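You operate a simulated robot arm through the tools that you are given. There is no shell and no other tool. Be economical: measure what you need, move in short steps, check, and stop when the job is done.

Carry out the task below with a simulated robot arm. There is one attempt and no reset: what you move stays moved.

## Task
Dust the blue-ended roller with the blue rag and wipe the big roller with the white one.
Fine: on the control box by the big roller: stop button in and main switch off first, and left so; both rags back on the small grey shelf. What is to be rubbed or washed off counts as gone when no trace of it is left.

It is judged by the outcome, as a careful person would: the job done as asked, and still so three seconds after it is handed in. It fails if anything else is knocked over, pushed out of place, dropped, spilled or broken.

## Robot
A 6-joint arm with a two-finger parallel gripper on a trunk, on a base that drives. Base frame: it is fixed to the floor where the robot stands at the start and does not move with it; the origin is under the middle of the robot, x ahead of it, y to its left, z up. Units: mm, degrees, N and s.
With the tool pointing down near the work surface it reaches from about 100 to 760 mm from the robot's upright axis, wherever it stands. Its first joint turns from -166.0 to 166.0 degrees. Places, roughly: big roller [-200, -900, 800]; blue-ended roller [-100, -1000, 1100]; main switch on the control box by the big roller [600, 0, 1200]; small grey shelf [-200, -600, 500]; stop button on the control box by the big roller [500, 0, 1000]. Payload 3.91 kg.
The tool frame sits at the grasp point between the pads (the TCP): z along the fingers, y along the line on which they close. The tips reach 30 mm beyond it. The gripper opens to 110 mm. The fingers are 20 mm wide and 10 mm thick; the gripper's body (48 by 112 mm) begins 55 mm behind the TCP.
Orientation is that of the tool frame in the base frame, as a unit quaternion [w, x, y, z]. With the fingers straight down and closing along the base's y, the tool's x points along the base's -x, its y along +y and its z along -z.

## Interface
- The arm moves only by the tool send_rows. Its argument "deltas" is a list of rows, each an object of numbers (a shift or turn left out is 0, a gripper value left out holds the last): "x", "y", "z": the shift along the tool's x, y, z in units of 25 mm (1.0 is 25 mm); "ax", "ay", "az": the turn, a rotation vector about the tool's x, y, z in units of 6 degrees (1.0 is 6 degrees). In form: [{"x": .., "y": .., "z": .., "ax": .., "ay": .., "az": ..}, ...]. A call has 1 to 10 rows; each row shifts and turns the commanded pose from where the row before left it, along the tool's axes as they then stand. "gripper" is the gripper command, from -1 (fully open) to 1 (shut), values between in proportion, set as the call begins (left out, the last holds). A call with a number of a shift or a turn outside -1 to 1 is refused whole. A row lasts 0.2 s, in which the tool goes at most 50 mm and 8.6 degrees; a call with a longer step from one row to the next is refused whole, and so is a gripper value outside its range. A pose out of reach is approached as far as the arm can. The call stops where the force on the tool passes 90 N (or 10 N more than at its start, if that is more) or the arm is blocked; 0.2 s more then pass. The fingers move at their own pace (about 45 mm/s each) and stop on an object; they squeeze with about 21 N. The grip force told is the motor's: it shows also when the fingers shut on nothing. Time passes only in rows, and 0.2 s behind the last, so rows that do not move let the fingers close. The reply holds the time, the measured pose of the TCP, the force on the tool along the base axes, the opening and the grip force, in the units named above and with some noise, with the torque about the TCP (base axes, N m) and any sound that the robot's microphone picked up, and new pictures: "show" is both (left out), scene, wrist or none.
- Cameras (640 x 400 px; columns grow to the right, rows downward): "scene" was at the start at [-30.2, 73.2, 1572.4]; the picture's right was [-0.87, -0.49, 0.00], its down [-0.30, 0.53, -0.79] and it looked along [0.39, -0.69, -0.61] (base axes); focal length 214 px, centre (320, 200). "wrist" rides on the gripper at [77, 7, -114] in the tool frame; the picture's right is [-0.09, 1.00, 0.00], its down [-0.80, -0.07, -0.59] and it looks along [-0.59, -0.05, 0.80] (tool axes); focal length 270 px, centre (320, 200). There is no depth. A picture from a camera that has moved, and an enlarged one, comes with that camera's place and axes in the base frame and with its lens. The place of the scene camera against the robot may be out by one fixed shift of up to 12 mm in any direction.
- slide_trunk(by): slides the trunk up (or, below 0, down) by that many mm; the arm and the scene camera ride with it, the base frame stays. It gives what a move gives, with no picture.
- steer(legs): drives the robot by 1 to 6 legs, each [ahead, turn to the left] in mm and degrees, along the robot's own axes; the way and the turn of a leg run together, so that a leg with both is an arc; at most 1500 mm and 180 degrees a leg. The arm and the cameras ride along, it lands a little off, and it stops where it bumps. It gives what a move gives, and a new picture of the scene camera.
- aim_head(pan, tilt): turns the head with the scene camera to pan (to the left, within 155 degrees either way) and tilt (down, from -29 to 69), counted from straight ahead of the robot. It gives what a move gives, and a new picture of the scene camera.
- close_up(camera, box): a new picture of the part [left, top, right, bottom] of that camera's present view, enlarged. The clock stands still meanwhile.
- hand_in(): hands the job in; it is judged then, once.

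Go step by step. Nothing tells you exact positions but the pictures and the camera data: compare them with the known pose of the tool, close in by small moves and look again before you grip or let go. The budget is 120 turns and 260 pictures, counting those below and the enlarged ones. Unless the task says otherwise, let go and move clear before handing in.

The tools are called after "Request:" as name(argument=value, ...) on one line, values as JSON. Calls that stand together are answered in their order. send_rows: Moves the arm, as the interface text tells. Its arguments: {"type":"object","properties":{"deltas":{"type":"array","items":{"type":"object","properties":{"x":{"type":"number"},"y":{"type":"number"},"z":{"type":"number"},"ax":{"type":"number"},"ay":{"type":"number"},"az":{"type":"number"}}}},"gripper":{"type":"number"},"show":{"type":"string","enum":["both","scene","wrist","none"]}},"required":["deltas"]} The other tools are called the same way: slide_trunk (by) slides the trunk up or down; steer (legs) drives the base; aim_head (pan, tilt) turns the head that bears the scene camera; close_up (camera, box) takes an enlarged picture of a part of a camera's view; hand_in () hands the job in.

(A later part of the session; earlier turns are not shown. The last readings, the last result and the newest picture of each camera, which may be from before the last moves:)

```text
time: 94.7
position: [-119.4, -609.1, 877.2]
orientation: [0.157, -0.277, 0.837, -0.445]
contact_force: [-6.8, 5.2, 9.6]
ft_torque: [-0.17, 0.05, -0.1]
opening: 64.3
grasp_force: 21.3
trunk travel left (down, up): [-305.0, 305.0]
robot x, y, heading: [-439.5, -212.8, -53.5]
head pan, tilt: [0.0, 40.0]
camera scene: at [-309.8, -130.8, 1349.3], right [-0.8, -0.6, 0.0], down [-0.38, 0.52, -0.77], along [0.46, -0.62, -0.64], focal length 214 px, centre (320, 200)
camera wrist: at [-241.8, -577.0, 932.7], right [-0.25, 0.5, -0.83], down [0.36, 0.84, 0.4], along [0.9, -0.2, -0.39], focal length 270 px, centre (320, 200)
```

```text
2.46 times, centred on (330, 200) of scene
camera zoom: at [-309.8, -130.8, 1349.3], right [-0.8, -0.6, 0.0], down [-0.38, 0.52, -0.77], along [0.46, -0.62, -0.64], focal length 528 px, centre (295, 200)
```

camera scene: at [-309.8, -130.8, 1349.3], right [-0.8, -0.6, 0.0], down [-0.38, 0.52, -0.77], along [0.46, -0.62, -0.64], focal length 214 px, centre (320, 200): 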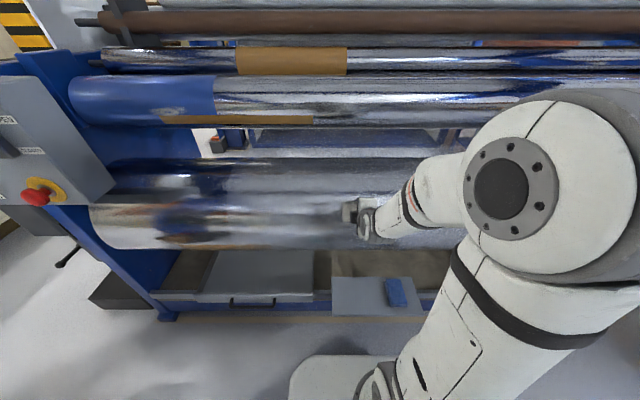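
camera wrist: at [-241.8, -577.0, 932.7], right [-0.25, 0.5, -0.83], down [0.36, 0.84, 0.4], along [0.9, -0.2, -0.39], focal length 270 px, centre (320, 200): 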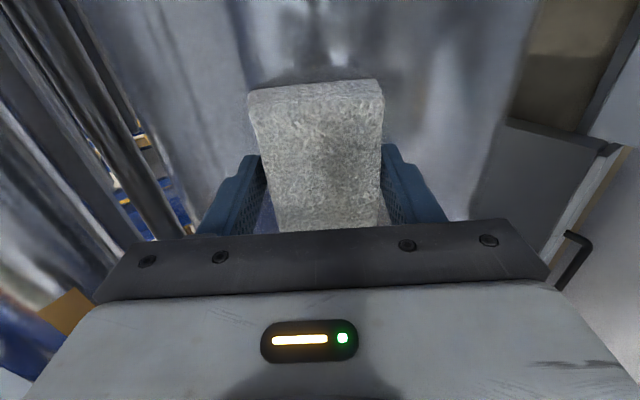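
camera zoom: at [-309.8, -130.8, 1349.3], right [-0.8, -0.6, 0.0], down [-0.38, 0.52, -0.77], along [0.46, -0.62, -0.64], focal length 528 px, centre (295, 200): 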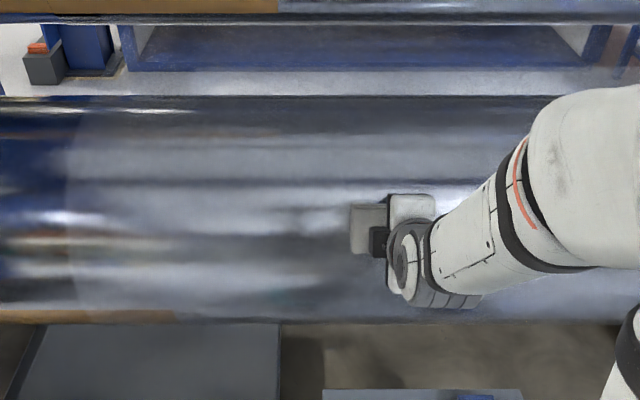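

I back off to see whether the wiped column differs.

Request:
send_rows(deltas=[{"z": -0.8}, {"z": -0.8, "x": 0.9}, {"z": -0.8, "x": 0.9}, {"x": 0.9}, {"x": 0.9}, {"x": 0.9}, {"x": 0.9}], show="none")

Request:
close_up(camera="scene", box=[200, 140, 460, 260])

Request:
close_up(camera="wrist", box=[0, 0, 640, 400])

```text
time: 96.3
position: [-251.6, -670.6, 916.5]
orientation: [0.156, -0.278, 0.837, -0.445]
contact_force: [0.3, 0.4, -0.4]
ft_torque: [-0.01, 0.01, 0.01]
opening: 64.3
grasp_force: 21.0
out of reach, approached as far as the arm can: row 1, 2, 3
trunk travel left (down, up): [-305.0, 305.0]
robot x, y, heading: [-441.9, -206.7, -53.7]
head pan, tilt: [0.0, 40.0]
```

```text
2.46 times, centred on (330, 200) of scene
camera zoom: at [-308.6, -131.9, 1349.1], right [-0.8, -0.6, 0.0], down [-0.38, 0.52, -0.77], along [0.46, -0.62, -0.64], focal length 528 px, centre (295, 200)
```

zoom: 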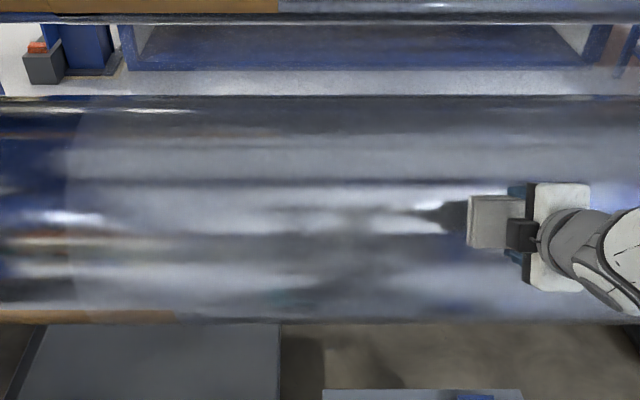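

```text
1.00 times, centred on (320, 200) of wrist (not enlarged: the box is as wide or as high as the picture)
camera zoom: at [-374.8, -639.2, 972.4], right [-0.25, 0.5, -0.83], down [0.36, 0.84, 0.4], along [0.9, -0.2, -0.39], focal length 270 px, centre (320, 200)
```

zoom: 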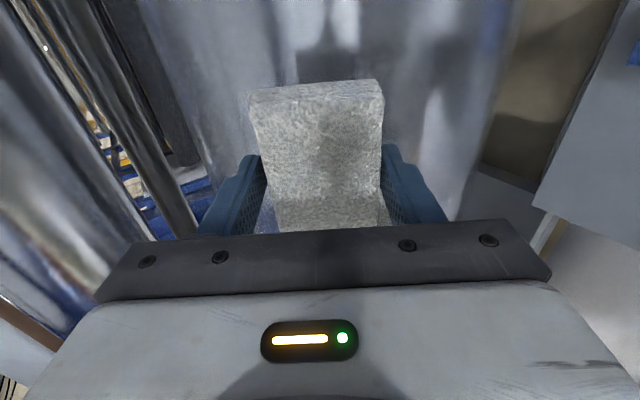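

Request:
close_up(camera="scene", box=[300, 150, 400, 255])

Request:
close_up(camera="wrist", box=[160, 0, 560, 220])

```text
3.81 times, centred on (350, 202) of scene
camera zoom: at [-308.6, -131.9, 1349.1], right [-0.8, -0.6, 0.0], down [-0.38, 0.52, -0.77], along [0.46, -0.62, -0.64], focal length 817 px, centre (206, 190)
```

zoom: 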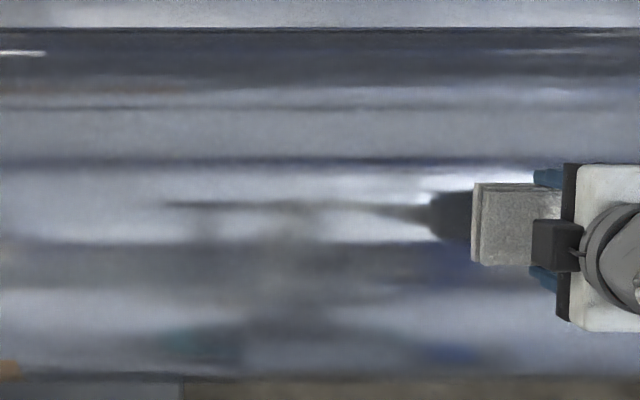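

```text
1.60 times, centred on (360, 110) of wrist
camera zoom: at [-374.8, -639.2, 972.4], right [-0.25, 0.5, -0.83], down [0.36, 0.84, 0.4], along [0.9, -0.2, -0.39], focal length 432 px, centre (256, 344)
```

zoom: 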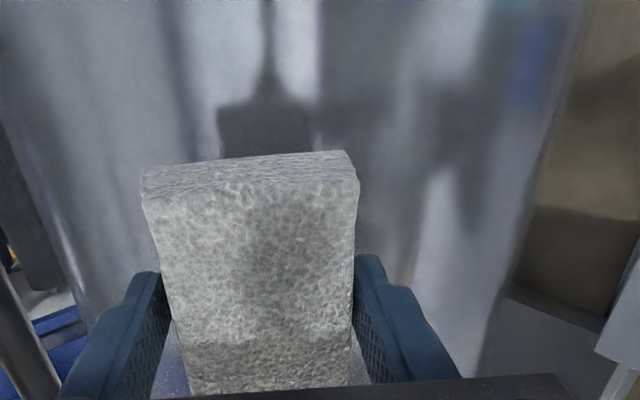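

I can't tell the difference in the uniform haze. I'll test across the film's boundary (d≈-15), where a wiped notch would be evident, moving the rag left along the roller.

Request:
send_rows(deltas=[{"x": -1, "z": -0.3}, {"x": -1}, {"x": -1}, {"x": -1}, {"x": -1}, {"x": -1}, {"x": -1}, {"x": -1}, {"x": -1}, {"x": -1}], show="none")

Request:
send_rows(deltas=[{"x": -1}, {"x": -1}, {"x": -1}, {"x": -1}, {"x": -1}, {"x": -1}, {"x": -1}, {"x": -1}, {"x": -1}], show="both")

```text
time: 98.5
position: [-53.1, -514.4, 928.5]
orientation: [0.156, -0.277, 0.837, -0.445]
contact_force: [0.4, -0.1, -2.2]
ft_torque: [0.02, -0.04, -0.01]
opening: 64.2
grasp_force: 21.1
out of reach, approached as far as the arm can: row 4
trunk travel left (down, up): [-305.0, 305.0]
robot x, y, heading: [-438.9, -210.4, -53.1]
head pan, tilt: [0.0, 40.0]
```

```text
time: 100.5
position: [125.2, -377.3, 928.2]
orientation: [0.156, -0.277, 0.837, -0.445]
contact_force: [0.1, 0.7, -0.1]
ft_torque: [0.02, 0.02, 0.03]
opening: 64.2
grasp_force: 20.6
trunk travel left (down, up): [-305.0, 305.0]
robot x, y, heading: [-440.0, -210.2, -53.4]
head pan, tilt: [0.0, 40.0]
camera scene: at [-308.6, -132.1, 1349.1], right [-0.8, -0.6, 0.0], down [-0.38, 0.52, -0.77], along [0.46, -0.62, -0.64], focal length 214 px, centre (320, 200)
camera wrist: at [2.8, -345.8, 983.3], right [-0.25, 0.5, -0.83], down [0.36, 0.84, 0.4], along [0.9, -0.2, -0.39], focal length 270 px, centre (320, 200)
```

scene: 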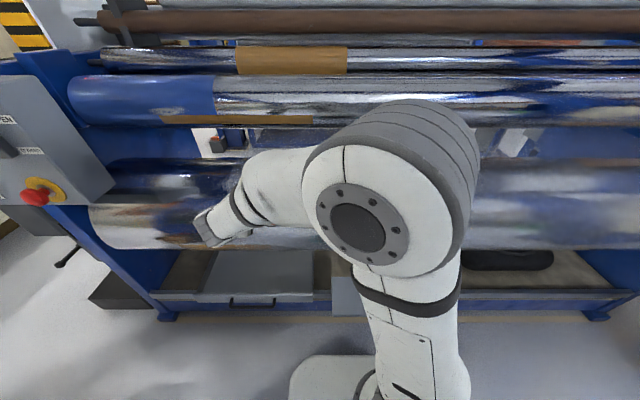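
wrist: 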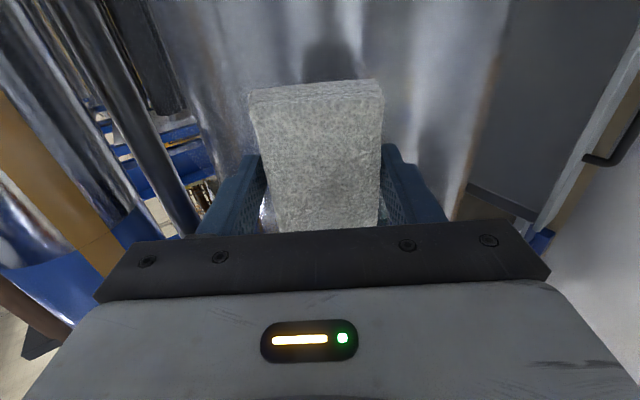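

Request:
send_rows(deltas=[{"x": -0.9, "y": 0.4}, {"x": -0.9, "y": 0.42}, {"x": -0.8, "z": 0.6}, {"z": 0.6}, {"z": 0.4}, {"z": 0.3}], show="none")

Request:
send_rows(deltas=[{"z": 0.2}, {"z": 0.2}], show="wrist")

```text
time: 101.9
position: [194.5, -362.1, 888.9]
orientation: [0.156, -0.276, 0.837, -0.446]
contact_force: [-0.5, -0.5, -1.0]
ft_torque: [0.0, -0.04, 0.02]
opening: 64.3
grasp_force: 21.0
trunk travel left (down, up): [-305.0, 305.0]
robot x, y, heading: [-437.6, -210.5, -53.5]
head pan, tilt: [0.0, 40.0]
```

```text
time: 102.5
position: [200.8, -366.8, 882.7]
orientation: [0.157, -0.277, 0.837, -0.445]
contact_force: [-0.3, -0.5, -0.2]
ft_torque: [0.01, -0.01, -0.01]
opening: 64.4
grasp_force: 20.8
trunk travel left (down, up): [-305.0, 305.0]
robot x, y, heading: [-438.0, -211.8, -53.5]
head pan, tilt: [0.0, 40.0]
camera wrist: at [79.3, -335.3, 939.0], right [-0.25, 0.5, -0.83], down [0.36, 0.84, 0.4], along [0.9, -0.2, -0.39], focal length 270 px, centre (320, 200)
```

wrist: 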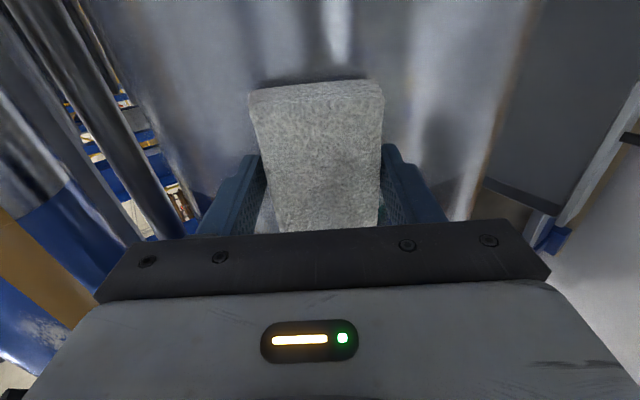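

Request:
send_rows(deltas=[{"z": 0.2}, {"z": 0.2}], show="none")

Request:
send_rows(deltas=[{"z": 0.2}, {}], show="none")

```text
time: 103.1
position: [205.0, -371.9, 880.8]
orientation: [0.158, -0.279, 0.836, -0.446]
contact_force: [-12.3, 19.2, 8.8]
ft_torque: [0.22, 0.19, 0.06]
opening: 65.0
grasp_force: 21.3
trunk travel left (down, up): [-305.0, 305.0]
robot x, y, heading: [-440.8, -212.7, -53.4]
head pan, tilt: [0.0, 40.0]
```

```text
time: 103.7
position: [206.8, -376.2, 877.3]
orientation: [0.158, -0.277, 0.836, -0.447]
contact_force: [-12.9, 18.0, 12.1]
ft_torque: [0.12, 0.08, 0.01]
opening: 64.5
grasp_force: 21.1
trunk travel left (down, up): [-305.0, 305.0]
robot x, y, heading: [-437.3, -212.3, -53.3]
head pan, tilt: [0.0, 40.0]
```

Contact at ~25 N. Now I sweep down 24° and up again, then look.

Request:
send_rows(deltas=[{"y": 0.86, "z": 0.05, "ax": 1}, {"y": 0.86, "z": 0.05, "ax": 1}, {"y": 0.86, "z": 0.05, "ax": 1}, {"y": 0.86, "z": 0.05, "ax": 1}], show="none")

Request:
send_rows(deltas=[{"y": -0.86, "z": 0.05, "ax": -1}, {"y": -0.86, "z": 0.05, "ax": -1}, {"y": -0.86, "z": 0.05, "ax": -1}, {"y": -0.86, "z": 0.05, "ax": -1}], show="none")

Request:
send_rows(deltas=[{"z": -0.8}, {"z": -0.8, "x": 1}, {"z": -0.8, "x": 1}, {"x": 1}, {"x": 1}, {"x": 1}, {"x": 1}, {"x": 1}], show="wrist")

Request:
close_up(camera="scene", box=[150, 140, 350, 260])

```text
time: 104.5
position: [192.4, -354.7, 838.1]
orientation: [0.202, -0.247, 0.761, -0.565]
contact_force: [-46.3, 24.0, 31.1]
ft_torque: [0.73, 2.05, -0.59]
opening: 64.1
grasp_force: 20.9
trunk travel left (down, up): [-305.0, 305.0]
robot x, y, heading: [-442.5, -210.0, -53.6]
head pan, tilt: [0.0, 40.0]
stopped in row 3: the force on the tool passed its limit at 98 N (the readings are from after the stop); the commanded pose is now the measured one
```

```text
time: 105.5
position: [222.1, -392.6, 905.9]
orientation: [0.144, -0.284, 0.863, -0.392]
contact_force: [0.1, -0.7, -0.3]
ft_torque: [0.0, -0.01, 0.02]
opening: 64.5
grasp_force: 21.4
trunk travel left (down, up): [-305.0, 305.0]
robot x, y, heading: [-438.3, -210.4, -53.5]
head pan, tilt: [0.0, 40.0]
```

```text
time: 107.3
position: [55.6, -463.1, 941.6]
orientation: [0.144, -0.283, 0.863, -0.394]
contact_force: [0.0, -0.2, -0.6]
ft_torque: [-0.01, 0.02, 0.01]
opening: 64.6
grasp_force: 20.6
trunk travel left (down, up): [-305.0, 305.0]
robot x, y, heading: [-439.8, -212.6, -53.4]
head pan, tilt: [0.0, 40.0]
camera wrist: at [-63.4, -437.6, 1008.5], right [-0.3, 0.58, -0.75], down [0.38, 0.8, 0.46], along [0.87, -0.15, -0.47], focal length 270 px, centre (320, 200)
```

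wrist: 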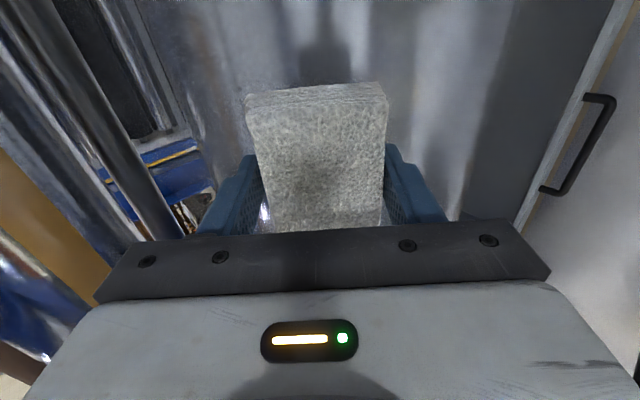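

```text
3.20 times, centred on (250, 200) of scene
camera zoom: at [-308.5, -131.9, 1349.1], right [-0.8, -0.6, 0.0], down [-0.38, 0.52, -0.77], along [0.46, -0.62, -0.64], focal length 686 px, centre (544, 200)
```

zoom: 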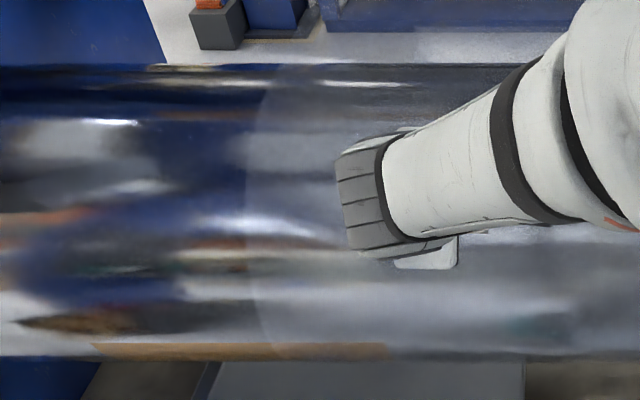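

Request:
close_up(camera="scene", box=[205, 155, 285, 255])

Request:
send_rows(deltas=[{"x": 1}, {"x": 1}, {"x": 1}, {"x": 1}, {"x": 1}, {"x": 1}], show="none")

Request:
close_up(camera="scene", box=[190, 150, 390, 255])

```text
4.00 times, centred on (245, 205) of scene
camera zoom: at [-308.5, -131.9, 1349.1], right [-0.8, -0.6, 0.0], down [-0.38, 0.52, -0.77], along [0.46, -0.62, -0.64], focal length 858 px, centre (620, 180)
```

zoom: 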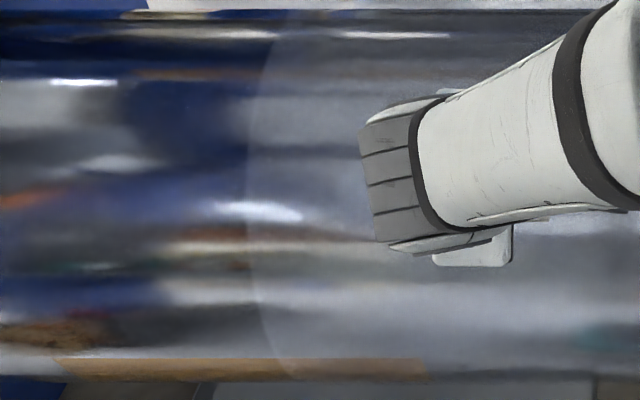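

```text
time: 108.7
position: [-68.5, -551.5, 939.2]
orientation: [0.145, -0.283, 0.862, -0.395]
contact_force: [0.2, -0.2, -0.9]
ft_torque: [0.03, 0.04, 0.02]
opening: 64.4
grasp_force: 20.9
trunk travel left (down, up): [-305.0, 305.0]
robot x, y, heading: [-440.8, -212.7, -53.7]
head pan, tilt: [0.0, 40.0]
```

```text
3.20 times, centred on (290, 202) of scene
camera zoom: at [-308.6, -131.9, 1349.1], right [-0.8, -0.6, 0.0], down [-0.38, 0.52, -0.77], along [0.46, -0.62, -0.64], focal length 686 px, centre (416, 192)
```

zoom: 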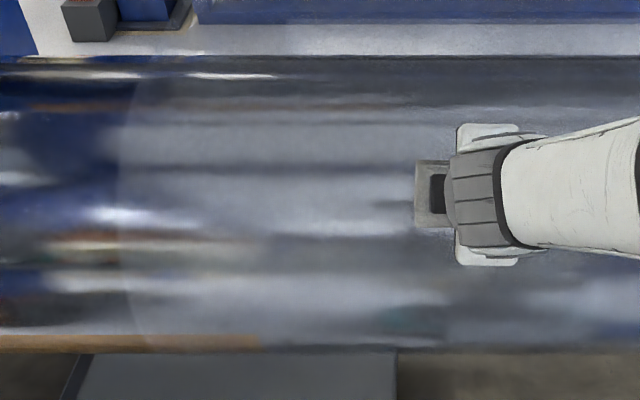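

The wide "haze" doesn't respond and seems just the roller's finish. But the dark brown blot near d≈180, θ≈0 stays fixed on the surface from three viewpoints – that is likely the real smear, close to the dust patch. I retract the arm and drive left to face it.

Request:
send_rows(deltas=[{"ax": -1, "z": -1}, {"ax": -1, "z": -1}, {"ax": -1, "z": -1}, {"ax": -1}, {"ax": -1}, {"ax": -1}, {"ax": -1}, {"ax": -1, "y": 1}, {"y": 1}, {"y": 1}], show="none")

Request:
steer(legs=[[-60, 0], [0, 90], [450, 0]])

```text
time: 110.9
position: [-125.0, -420.8, 656.7]
orientation: [0.035, -0.316, 0.946, -0.063]
contact_force: [0.5, 0.0, -0.1]
ft_torque: [0.03, -0.02, -0.02]
opening: 64.4
grasp_force: 20.9
out of reach, approached as far as the arm can: row 1, 2, 3, 4, 5, 6, 7, 8, 9, 10
trunk travel left (down, up): [-305.0, 305.0]
robot x, y, heading: [-442.3, -208.9, -53.4]
head pan, tilt: [0.0, 40.0]
```

```text
time: 113.1
position: [-114.8, -270.9, 656.3]
orientation: [0.044, -0.454, 0.888, -0.057]
contact_force: [-0.6, 0.0, -1.1]
ft_torque: [0.01, 0.01, 0.03]
opening: 64.4
grasp_force: 20.9
trunk travel left (down, up): [-305.0, 305.0]
robot x, y, heading: [-476.9, -166.1, -38.9]
head pan, tilt: [0.0, 40.0]
stopped in leg 2: the robot was blocked; the commanded pose is now the measured one
camera scene: at [-373.3, -56.4, 1349.1], right [-0.63, -0.78, 0.0], down [-0.5, 0.4, -0.77], along [0.6, -0.48, -0.64], focal length 214 px, centre (320, 200)
```

scene: 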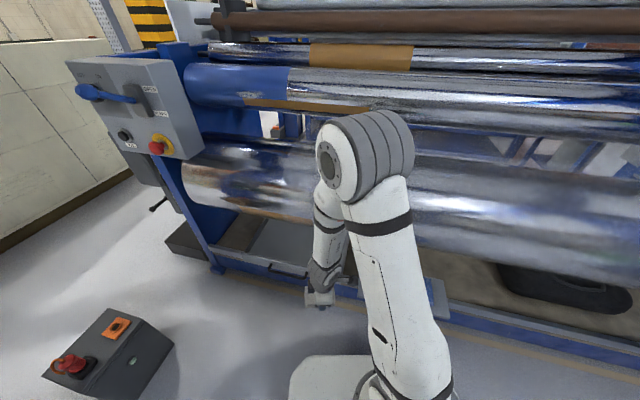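

The turn got blocked at heading -39°, and the arm drifted to a low pose. I look around to find what blocks before moving on.

Request:
aim_head(pan=0, tilt=65)

Request:
aim_head(pan=100, tilt=50)

Request:
close_up(camera="wrist", box=[0, 0, 640, 400])

```text
time: 114.0
position: [-115.2, -270.9, 657.2]
orientation: [0.043, -0.454, 0.888, -0.056]
contact_force: [0.0, -0.3, -0.2]
ft_torque: [-0.02, 0.01, 0.03]
opening: 64.1
grasp_force: 20.6
trunk travel left (down, up): [-305.0, 305.0]
robot x, y, heading: [-476.0, -167.6, -38.6]
head pan, tilt: [0.0, 65.0]
camera scene: at [-392.3, -41.1, 1316.9], right [-0.63, -0.78, 0.0], down [-0.71, 0.57, -0.42], along [0.33, -0.27, -0.91], focal length 214 px, centre (320, 200)
```

scene: 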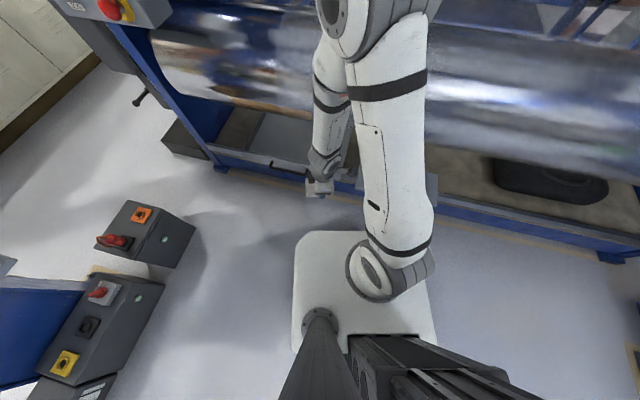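

```text
time: 115.8
position: [-115.2, -270.2, 656.1]
orientation: [0.044, -0.453, 0.889, -0.056]
contact_force: [-0.3, -0.2, -0.8]
ft_torque: [-0.01, 0.01, -0.04]
opening: 64.0
grasp_force: 21.0
trunk travel left (down, up): [-305.0, 305.0]
robot x, y, heading: [-481.8, -164.5, -38.8]
head pan, tilt: [100.0, 50.0]
camera scene: at [-402.5, 64.4, 1335.0], right [0.88, -0.48, 0.0], down [-0.37, -0.67, -0.64], along [0.31, 0.56, -0.77], focal length 214 px, centre (320, 200)
```

scene: 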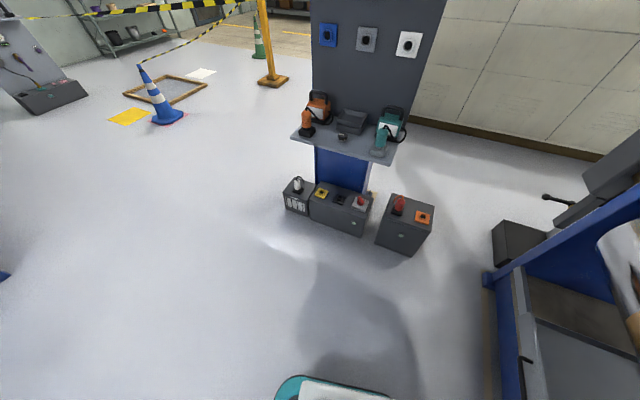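

```text
1.00 times, centred on (320, 200) of wrist (not enlarged: the box is as wide or as high as the picture)
camera zoom: at [-179.7, -322.3, 765.9], right [-0.75, 0.65, -0.14], down [0.45, 0.64, 0.62], along [0.49, 0.4, -0.77], focal length 270 px, centre (320, 200)
```

zoom: 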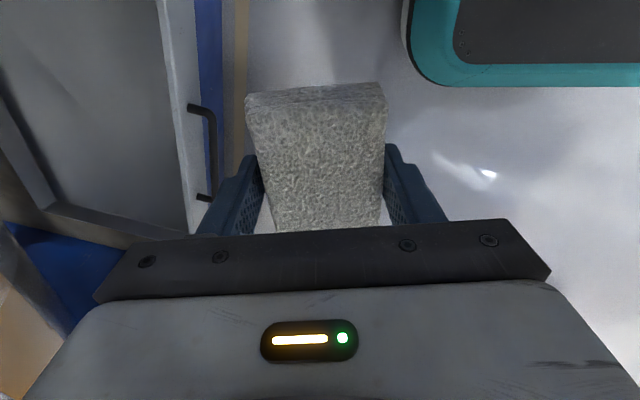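

Probably the elbow was against the big roller. I turn back, then lift the arm, undo the roll and check its pose.

Request:
steer(legs=[[0, -12]])

Request:
send_rows(deltas=[{"z": -0.6}, {"z": -0.6}, {"z": -0.6}, {"z": -0.6}, {"z": -0.6}, {"z": -0.6}], show="scene")

Request:
aim_head(pan=0, tilt=50)

```text
time: 117.2
position: [-148.0, -350.6, 656.8]
orientation: [0.036, -0.35, 0.934, -0.062]
contact_force: [0.2, -0.9, -0.8]
ft_torque: [0.01, -0.01, 0.01]
opening: 64.4
grasp_force: 21.1
trunk travel left (down, up): [-305.0, 305.0]
robot x, y, heading: [-479.7, -159.2, -49.7]
head pan, tilt: [100.0, 50.0]
stopped in leg 1: the robot was blocked; the commanded pose is now the measured one
camera scene: at [-356.4, 48.2, 1335.0], right [0.77, -0.64, 0.0], down [-0.49, -0.59, -0.64], along [0.41, 0.49, -0.77], focal length 214 px, centre (320, 200)
```

scene: 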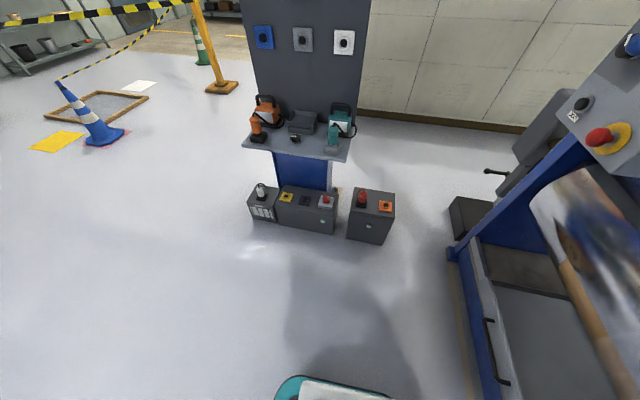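

```text
time: 118.7
position: [-138.9, -345.3, 670.1]
orientation: [0.052, -0.351, 0.933, -0.066]
contact_force: [0.7, 0.7, -0.4]
ft_torque: [-0.01, -0.03, -0.04]
opening: 64.7
grasp_force: 20.9
out of reach, approached as far as the arm can: row 1, 2, 3, 4, 5, 6
trunk travel left (down, up): [-305.0, 305.0]
robot x, y, heading: [-481.3, -160.0, -50.0]
head pan, tilt: [100.0, 50.0]
camera scene: at [-356.5, 48.2, 1335.0], right [0.77, -0.64, 0.0], down [-0.49, -0.59, -0.64], along [0.41, 0.49, -0.77], focal length 214 px, centre (320, 200)
```

scene: 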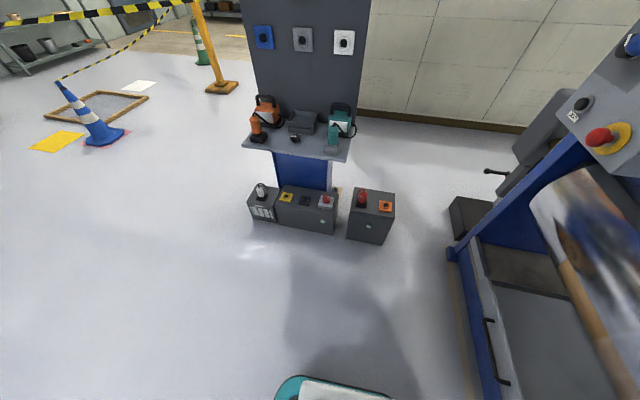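

```text
time: 120.4
position: [-138.1, -344.2, 670.1]
orientation: [0.052, -0.35, 0.933, -0.065]
contact_force: [0.1, -0.3, -0.3]
ft_torque: [-0.02, -0.01, -0.04]
opening: 64.6
grasp_force: 20.9
trunk travel left (down, up): [-305.0, 305.0]
robot x, y, heading: [-478.6, -165.7, -50.1]
head pan, tilt: [0.0, 50.0]
camera scene: at [-356.5, -69.8, 1335.0], right [-0.77, -0.64, 0.0], down [-0.49, 0.59, -0.64], along [0.41, -0.49, -0.77], focal length 214 px, centre (320, 200)
```

scene: 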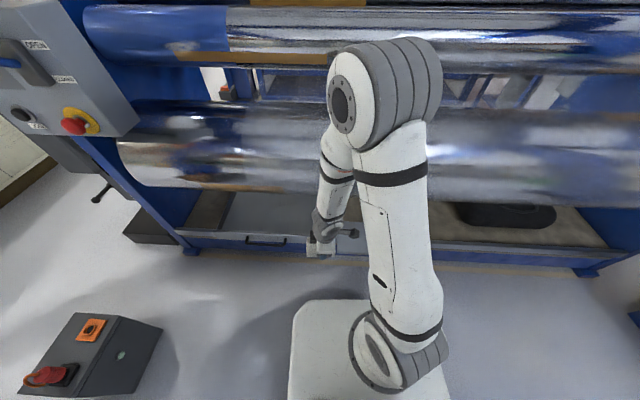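

The rise is refused, probably a wrist-roll limit. I undo the roll first, then lift.

Request:
send_rows(deltas=[{"az": 1}, {"az": 1}, {"az": 1}, {"az": 1}, {"az": 1}, {"az": 1}, {"az": 1}, {"az": 1}], show="none")

Request:
send_rows(deltas=[{"az": 1}, {"az": 1}, {"az": 1}, {"az": 1}, {"az": 1}, {"az": 1}], show="none")

Request:
send_rows(deltas=[{"z": -0.8}, {"z": -0.8}, {"z": -0.8}, {"z": -0.8}, {"z": -0.8}, {"z": -0.8}, {"z": -0.8}, {"z": -0.8}], show="scene")

```text
time: 122.2
position: [-142.6, -343.9, 666.3]
orientation: [0.059, 0.061, 0.996, -0.041]
contact_force: [1.1, -0.4, -0.7]
ft_torque: [0.02, 0.03, 0.03]
opening: 64.2
grasp_force: 21.4
out of reach, approached as far as the arm can: row 1
trunk travel left (down, up): [-305.0, 305.0]
robot x, y, heading: [-478.0, -158.7, -50.0]
head pan, tilt: [0.0, 50.0]
```

```text
time: 123.6
position: [-142.1, -345.1, 665.3]
orientation: [0.068, 0.366, 0.928, -0.021]
contact_force: [0.2, 0.4, 0.3]
ft_torque: [0.02, 0.0, -0.03]
opening: 64.4
grasp_force: 21.2
trunk travel left (down, up): [-305.0, 305.0]
robot x, y, heading: [-476.8, -160.7, -50.1]
head pan, tilt: [0.0, 50.0]
```

```text
time: 125.4
position: [-140.1, -301.4, 760.5]
orientation: [0.077, 0.367, 0.926, -0.038]
contact_force: [-0.7, 0.5, 0.2]
ft_torque: [0.0, 0.02, 0.01]
opening: 64.1
grasp_force: 21.1
out of reach, approached as far as the arm can: row 3, 4, 5, 6, 7, 8
trunk travel left (down, up): [-305.0, 305.0]
robot x, y, heading: [-476.8, -164.1, -49.9]
head pan, tilt: [0.0, 50.0]
camera scene: at [-356.9, -69.5, 1335.0], right [-0.77, -0.64, 0.0], down [-0.49, 0.59, -0.64], along [0.41, -0.49, -0.77], focal length 214 px, centre (320, 200)
```

scene: 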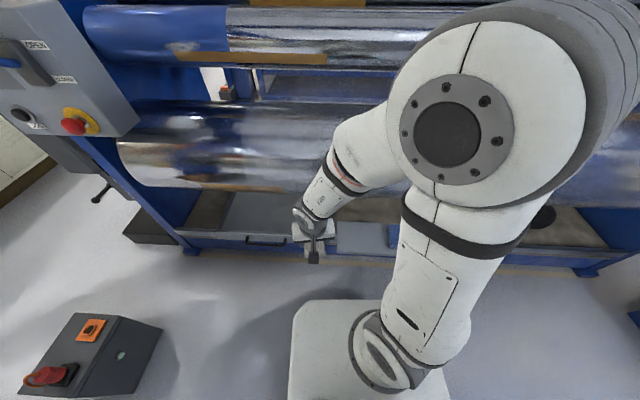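

The arm is folded near its limit. I move the tool forward a little first, then raise high.

Request:
send_rows(deltas=[{"x": -0.8}, {"x": -0.8}, {"x": -0.8, "z": -0.5}, {"x": -0.8, "z": -0.8}, {"z": -1}, {"z": -1}, {"z": -1}, {"z": -1}, {"z": -1}, {"z": -1}], show="none")

Request:
send_rows(deltas=[{"z": -1}, {"z": -1}, {"z": -1}, {"z": -1}, {"z": -1}, {"z": -1}], show="both")

```text
time: 127.6
position: [-124.0, -265.7, 782.9]
orientation: [0.08, 0.366, 0.926, -0.041]
contact_force: [0.0, -0.1, -0.6]
ft_torque: [0.0, 0.01, -0.02]
opening: 64.4
grasp_force: 21.2
out of reach, approached as far as the arm can: row 1, 2, 3, 4, 5, 6, 7, 8, 9, 10
trunk travel left (down, up): [-305.0, 305.0]
robot x, y, heading: [-478.9, -153.3, -49.7]
head pan, tilt: [0.0, 50.0]
```

```text
time: 129.0
position: [-146.1, -213.7, 824.6]
orientation: [0.087, 0.366, 0.925, -0.045]
contact_force: [0.6, 0.4, -0.9]
ft_torque: [0.01, -0.01, 0.01]
opening: 64.3
grasp_force: 21.1
out of reach, approached as far as the arm can: row 1, 2, 3, 4, 5, 6
trunk travel left (down, up): [-305.0, 305.0]
robot x, y, heading: [-476.2, -163.7, -50.0]
head pan, tilt: [0.0, 50.0]
camera scene: at [-356.3, -69.8, 1334.9], right [-0.77, -0.64, 0.0], down [-0.49, 0.59, -0.64], along [0.41, -0.49, -0.77], focal length 214 px, centre (320, 200)
camera wrist: at [-210.8, -140.1, 921.2], right [0.75, 0.67, 0.0], down [0.45, -0.5, 0.74], along [0.49, -0.55, -0.67], focal length 270 px, centre (320, 200)
```

scene: 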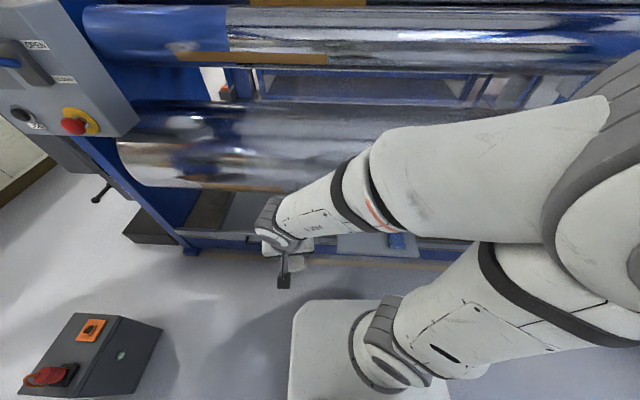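
wrist: 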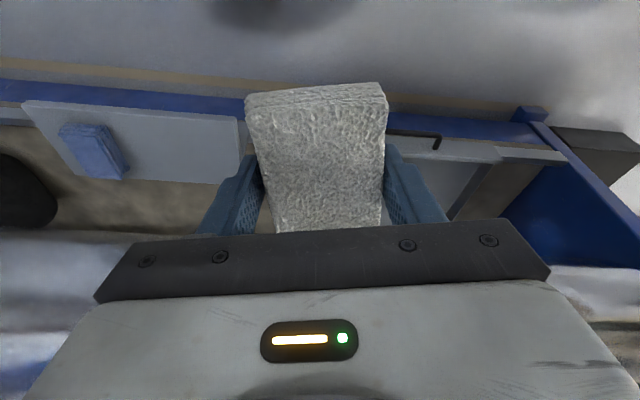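

The commanded pose has run ahead of the arm, which sits folded. I extend the command forward (clear above the big roller) to unfold the arm.

Request:
send_rows(deltas=[{"x": -1}, {"x": -1}, {"x": -1}, {"x": -1}, {"x": -1}, {}, {}], show="scene")

```text
time: 130.6
position: [-62.1, -279.9, 808.3]
orientation: [0.09, 0.366, 0.925, -0.052]
contact_force: [-0.2, -0.1, -1.1]
ft_torque: [0.01, 0.04, 0.03]
opening: 64.5
grasp_force: 21.6
out of reach, approached as far as the arm can: row 1, 2, 3, 4, 5
trunk travel left (down, up): [-305.0, 305.0]
robot x, y, heading: [-478.1, -161.7, -50.3]
head pan, tilt: [0.0, 50.0]
camera scene: at [-356.6, -69.7, 1335.0], right [-0.77, -0.64, 0.0], down [-0.49, 0.59, -0.64], along [0.41, -0.49, -0.77], focal length 214 px, centre (320, 200)
```

scene: 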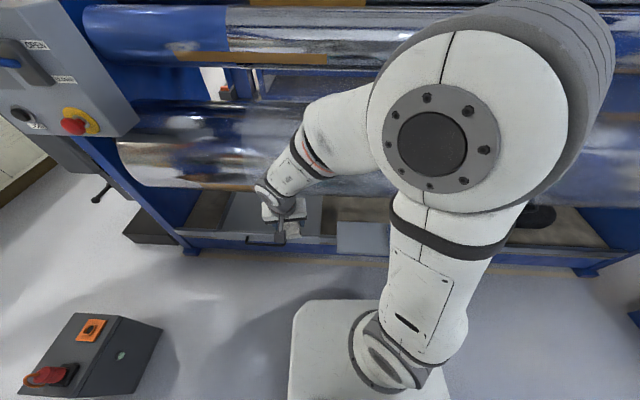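

Motion upward is refused, likely a wrist joint at its limit after a flip. I test whether turning the roll further releases it.

Request:
send_rows(deltas=[{"az": 1}, {"az": 1}, {"az": 1}, {"az": 1}, {"az": 1}, {}], show="none")

Request:
send_rows(deltas=[{"az": 1}, {"az": 1}, {"az": 1}, {"az": 1}, {"az": 1}, {}], show="scene")

```text
time: 132.0
position: [-64.5, -272.5, 790.9]
orientation: [0.096, 0.593, 0.799, -0.022]
contact_force: [0.2, 0.2, 0.2]
ft_torque: [-0.01, 0.02, -0.02]
opening: 64.2
grasp_force: 21.0
out of reach, approached as far as the arm can: row 1, 2, 3
trunk travel left (down, up): [-305.0, 305.0]
robot x, y, heading: [-476.4, -157.8, -49.8]
head pan, tilt: [0.0, 50.0]
```

```text
time: 133.4
position: [-66.3, -272.8, 789.6]
orientation: [0.098, 0.779, 0.619, 0.005]
contact_force: [0.1, 1.0, 0.4]
ft_torque: [-0.01, 0.02, 0.0]
opening: 64.2
grasp_force: 20.8
out of reach, approached as far as the arm can: row 4
trunk travel left (down, up): [-305.0, 305.0]
robot x, y, heading: [-475.4, -163.6, -49.9]
head pan, tilt: [0.0, 50.0]
camera scene: at [-356.5, -69.8, 1335.0], right [-0.77, -0.64, 0.0], down [-0.49, 0.59, -0.64], along [0.41, -0.49, -0.77], focal length 214 px, centre (320, 200)
```

scene: 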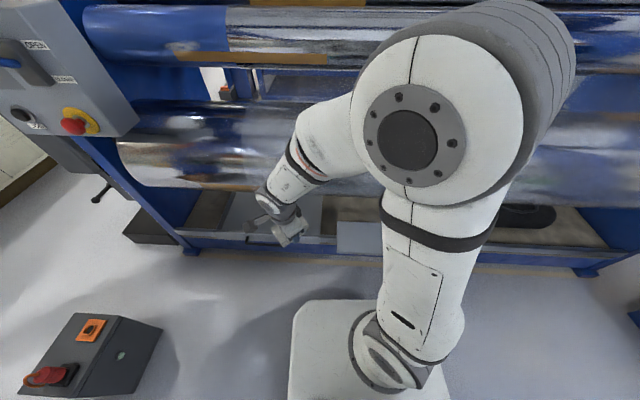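

Request:
send_rows(deltas=[{"z": -0.6}, {"z": -0.6}, {"z": -0.6}, {"z": -0.6}], show="none")

Request:
slide_trunk(by=150)

Request:
send_rows(deltas=[{"z": -0.6, "y": 0.5}, {"z": -0.6, "y": 0.5}, {"z": -0.6, "y": 0.5}, {"z": -0.6, "y": 0.5}], show="scene")

```text
time: 134.4
position: [-79.4, -251.9, 821.1]
orientation: [0.104, 0.779, 0.618, 0.001]
contact_force: [0.0, -0.4, -1.3]
ft_torque: [-0.02, -0.01, -0.01]
opening: 64.1
grasp_force: 21.3
out of reach, approached as far as the arm can: row 1, 2, 3, 4
trunk travel left (down, up): [-305.0, 305.0]
robot x, y, heading: [-473.3, -163.1, -49.8]
head pan, tilt: [0.0, 50.0]
```

```text
time: 136.2
position: [-77.0, -251.8, 971.9]
orientation: [0.104, 0.779, 0.619, 0.001]
contact_force: [-0.3, -0.3, -0.5]
ft_torque: [0.02, 0.01, 0.02]
opening: 64.8
grasp_force: 21.0
trunk travel left (down, up): [-455.0, 155.0]
robot x, y, heading: [-476.8, -162.8, -49.8]
head pan, tilt: [0.0, 50.0]
```

```text
time: 137.2
position: [-39.1, -245.2, 1017.2]
orientation: [0.118, 0.778, 0.617, -0.006]
contact_force: [-0.1, 0.7, -0.7]
ft_torque: [-0.01, -0.01, 0.02]
opening: 64.4
grasp_force: 20.9
out of reach, approached as far as the arm can: row 2, 3, 4
trunk travel left (down, up): [-455.0, 155.0]
robot x, y, heading: [-474.7, -164.1, -50.0]
head pan, tilt: [0.0, 50.0]
camera scene: at [-356.6, -69.8, 1485.0], right [-0.77, -0.64, 0.0], down [-0.49, 0.59, -0.64], along [0.41, -0.49, -0.77], focal length 214 px, centre (320, 200)
```

scene: 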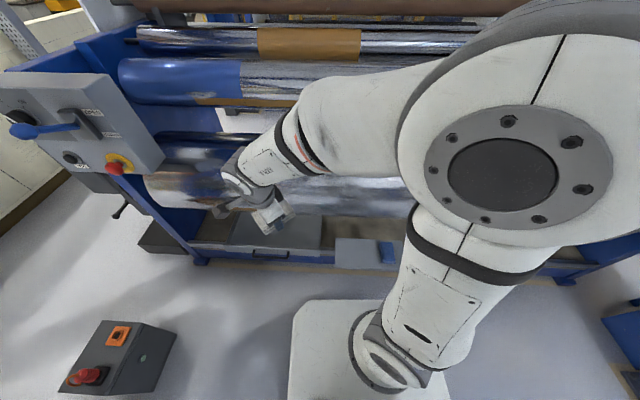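

It seems tool-down poses are limited now but tilting forward relieves it. Since wiping at θ≈0 needs the tool pointing forward anyway, I restore the roll and pitch the tool forward while moving out.

Request:
send_rows(deltas=[{"az": -1}, {"az": -1}, {"az": -1}, {"az": -1}, {"az": -1}, {"az": -1}, {"az": -1}, {"az": -1}, {"az": -1}, {"az": -1}], show="none")

Request:
send_rows(deltas=[{"ay": -1, "x": -0.6}, {"ay": -1, "x": -0.6}, {"ay": -1, "x": -0.5, "z": 0.2}, {"ay": -1, "x": -0.5, "z": 0.2}, {"ay": -1, "x": -0.5, "z": 0.3}, {"ay": -1, "x": -0.4, "z": 0.4}], show="none")

Request:
send_rows(deltas=[{"ay": -1}, {"ay": -1}, {"ay": -1}, {"ay": -1}, {"ay": -1}], show="both")

```text
time: 139.4
position: [-45.7, -233.3, 991.8]
orientation: [0.094, 0.365, 0.924, -0.055]
contact_force: [0.0, -0.1, -0.2]
ft_torque: [-0.01, 0.0, -0.01]
opening: 64.2
grasp_force: 20.9
out of reach, approached as far as the arm can: row 1, 2, 3, 4, 5
trunk travel left (down, up): [-455.0, 155.0]
robot x, y, heading: [-474.1, -159.0, -49.7]
head pan, tilt: [0.0, 50.0]
```

```text
time: 140.8
position: [17.1, -291.4, 1002.7]
orientation: [0.373, 0.331, 0.852, -0.16]
contact_force: [-0.3, -0.8, 0.2]
ft_torque: [0.02, 0.02, 0.01]
opening: 64.1
grasp_force: 21.0
trunk travel left (down, up): [-455.0, 155.0]
robot x, y, heading: [-478.0, -161.1, -50.1]
head pan, tilt: [0.0, 50.0]
```

```text
time: 142.0
position: [16.6, -290.4, 1004.0]
orientation: [0.581, 0.277, 0.726, -0.241]
contact_force: [0.9, -0.6, 0.7]
ft_torque: [-0.01, -0.01, 0.03]
opening: 64.2
grasp_force: 21.0
trunk travel left (down, up): [-455.0, 155.0]
robot x, y, heading: [-478.6, -158.8, -50.2]
head pan, tilt: [0.0, 50.0]
camera scene: at [-356.3, -69.8, 1485.0], right [-0.77, -0.64, 0.0], down [-0.49, 0.59, -0.64], along [0.41, -0.49, -0.77], focal length 214 px, centre (320, 200)
camera wrist: at [-73.3, -199.7, 950.7], right [0.7, 0.71, 0.06], down [-0.33, 0.25, 0.91], along [0.64, -0.65, 0.41], focal length 270 px, centre (320, 200)
```

scene: 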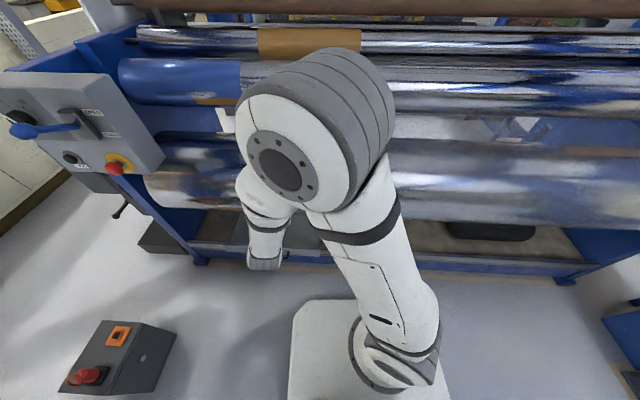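
wrist: 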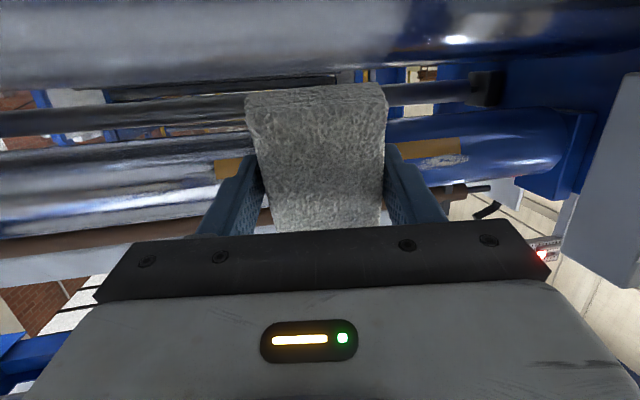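

Good, this pose is free. I back off, turn left parallel to the machine, go ~280 mm and turn back, landing at d≈-200.

Request:
steer(legs=[[-60, 0], [0, 87], [280, 0], [0, -90]])

```text
time: 152.0
position: [199.2, -109.0, 1002.0]
orientation: [0.572, 0.3, 0.718, -0.259]
contact_force: [0.3, 0.9, 0.1]
ft_torque: [0.02, 0.03, 0.02]
opening: 64.3
grasp_force: 21.1
trunk travel left (down, up): [-455.0, 155.0]
robot x, y, heading: [-267.4, 67.8, -52.7]
head pan, tilt: [0.0, 50.0]
camera scene: at [-143.2, 150.6, 1485.0], right [-0.79, -0.61, 0.0], down [-0.47, 0.61, -0.64], along [0.39, -0.51, -0.77], focal length 214 px, centre (320, 200)
```

scene: 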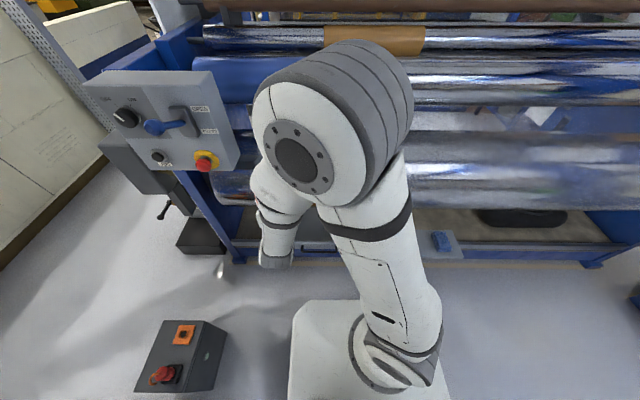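

Now robot is at d≈-173, n≈215. I lower the trunk so the wrist camera looks at the front of the big roller.

Request:
slide_trunk(by=-240)

Request:
close_up(camera="wrist", box=[0, 0, 640, 400])

Request:
aim_head(pan=25, tilt=35)

Request:
close_up(camera="scene", box=[150, 60, 400, 230])

```text
time: 154.5
position: [198.4, -106.6, 763.5]
orientation: [0.572, 0.299, 0.719, -0.258]
contact_force: [-0.9, 0.3, -1.0]
ft_torque: [0.0, 0.0, 0.0]
opening: 64.2
grasp_force: 20.9
trunk travel left (down, up): [-215.0, 395.0]
robot x, y, heading: [-268.8, 60.1, -52.9]
head pan, tilt: [0.0, 50.0]
```

```text
1.00 times, centred on (320, 200) of wrist (not enlarged: the box is as wide or as high as the picture)
camera zoom: at [114.2, -9.7, 710.9], right [0.74, 0.67, 0.06], down [-0.32, 0.27, 0.91], along [0.6, -0.69, 0.41], focal length 270 px, centre (320, 200)
```

zoom: 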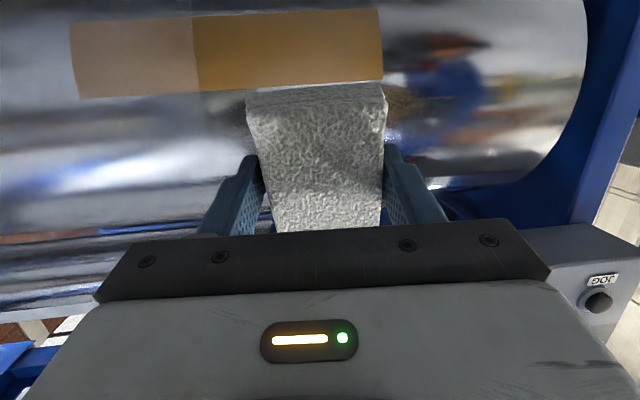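

```text
time: 155.4
position: [197.6, -106.3, 763.8]
orientation: [0.573, 0.299, 0.718, -0.258]
contact_force: [0.0, 0.0, -0.1]
ft_torque: [-0.02, -0.01, 0.02]
opening: 64.2
grasp_force: 20.6
trunk travel left (down, up): [-215.0, 395.0]
robot x, y, heading: [-269.4, 66.2, -52.4]
head pan, tilt: [25.0, 35.0]
camera scene: at [-112.9, 171.6, 1266.6], right [-0.46, -0.89, 0.0], down [-0.51, 0.27, -0.82], along [0.73, -0.38, -0.57], focal length 214 px, centre (320, 200)
```

scene: 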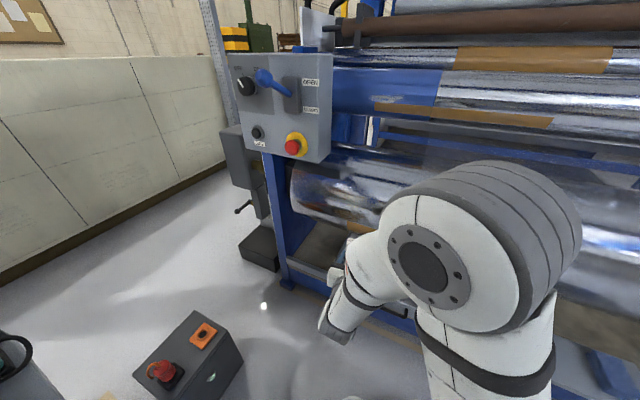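

```text
2.35 times, centred on (275, 145) of scene
camera zoom: at [-112.9, 171.6, 1266.6], right [-0.46, -0.89, 0.0], down [-0.51, 0.27, -0.82], along [0.73, -0.38, -0.57], focal length 505 px, centre (426, 329)
```

zoom: 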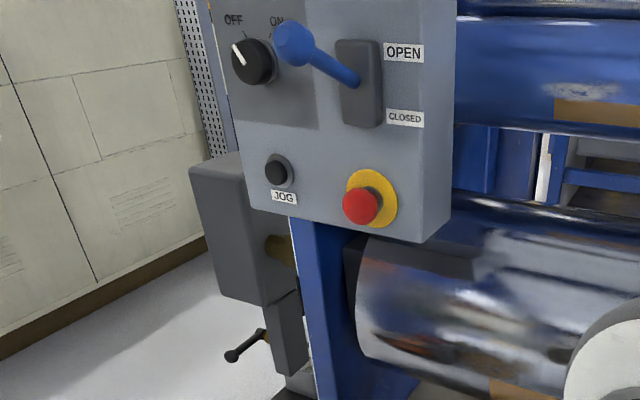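

There it is: a brown, grainy patch on the big roller partly hidden behind the rag (≈ d 210, θ≈-5°). I move the rag aside to see it wholly.

Request:
send_rows(deltas=[{"y": -1}, {"y": -1}, {"y": -1}, {"y": -1}, {"y": -1}, {"y": -1}], show="wrist")

Request:
close_up(camera="wrist", box=[300, 0, 640, 212])

```text
time: 156.8
position: [184.7, -219.7, 777.6]
orientation: [0.572, 0.299, 0.719, -0.258]
contact_force: [0.5, 0.8, -0.6]
ft_torque: [0.03, -0.01, -0.01]
opening: 64.3
grasp_force: 21.0
out of reach, approached as far as the arm can: row 1, 2, 3, 4, 5, 6
trunk travel left (down, up): [-215.0, 395.0]
robot x, y, heading: [-272.1, 62.8, -52.7]
head pan, tilt: [25.0, 35.0]
camera wrist: at [99.5, -123.4, 725.7], right [0.74, 0.67, 0.06], down [-0.31, 0.27, 0.91], along [0.6, -0.69, 0.41], focal length 270 px, centre (320, 200)
```

wrist: 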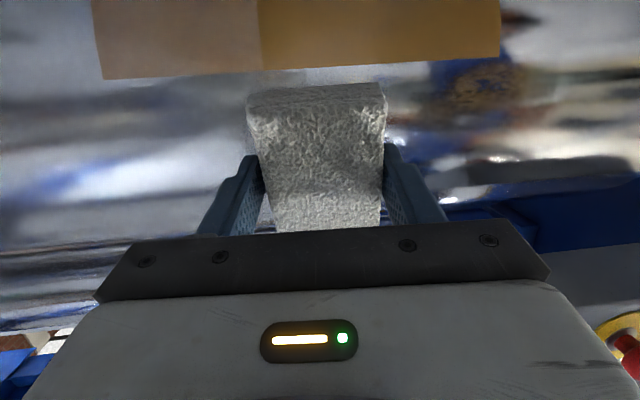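

```text
1.88 times, centred on (470, 106) of wrist
camera zoom: at [99.5, -123.4, 725.7], right [0.74, 0.67, 0.06], down [-0.31, 0.27, 0.91], along [0.6, -0.69, 0.41], focal length 509 px, centre (38, 377)
```

zoom: 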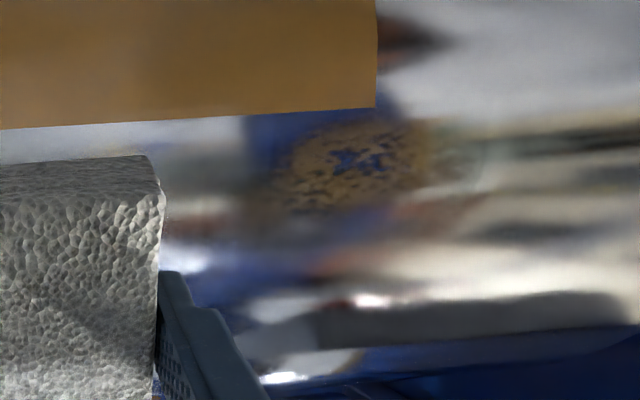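

Now clearly seen: a brown speckled patch centred at d≈185, θ≈-7°, about 80 mm wide. I turn the tool square to it and move in front.

Request:
send_rows(deltas=[{"y": 1, "ay": -0.5, "ax": 0.2}, {"y": 1, "ay": -0.5, "ax": 0.2}, {"y": 1, "ay": -0.5, "ax": 0.2}, {"y": 1, "ay": -0.5, "ax": 0.2}, {"y": 1, "ay": -0.5, "ax": 0.2}, {"y": 1, "ay": -0.5}, {"y": 0.6, "ay": -0.2}], show="wrist")

```text
time: 158.4
position: [308.4, -114.2, 770.7]
orientation: [0.667, 0.28, 0.599, -0.343]
contact_force: [0.1, -1.1, -0.1]
ft_torque: [0.0, 0.02, 0.05]
opening: 64.2
grasp_force: 21.0
trunk travel left (down, up): [-215.0, 395.0]
robot x, y, heading: [-267.1, 59.8, -52.5]
head pan, tilt: [25.0, 35.0]
camera wrist: at [249.0, -28.9, 678.5], right [0.79, 0.62, 0.05], down [-0.46, 0.52, 0.72], along [0.42, -0.59, 0.69], focal length 270 px, centre (320, 200)
```

wrist: 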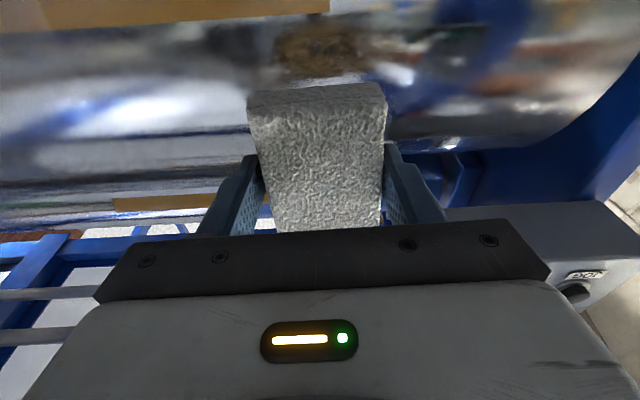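

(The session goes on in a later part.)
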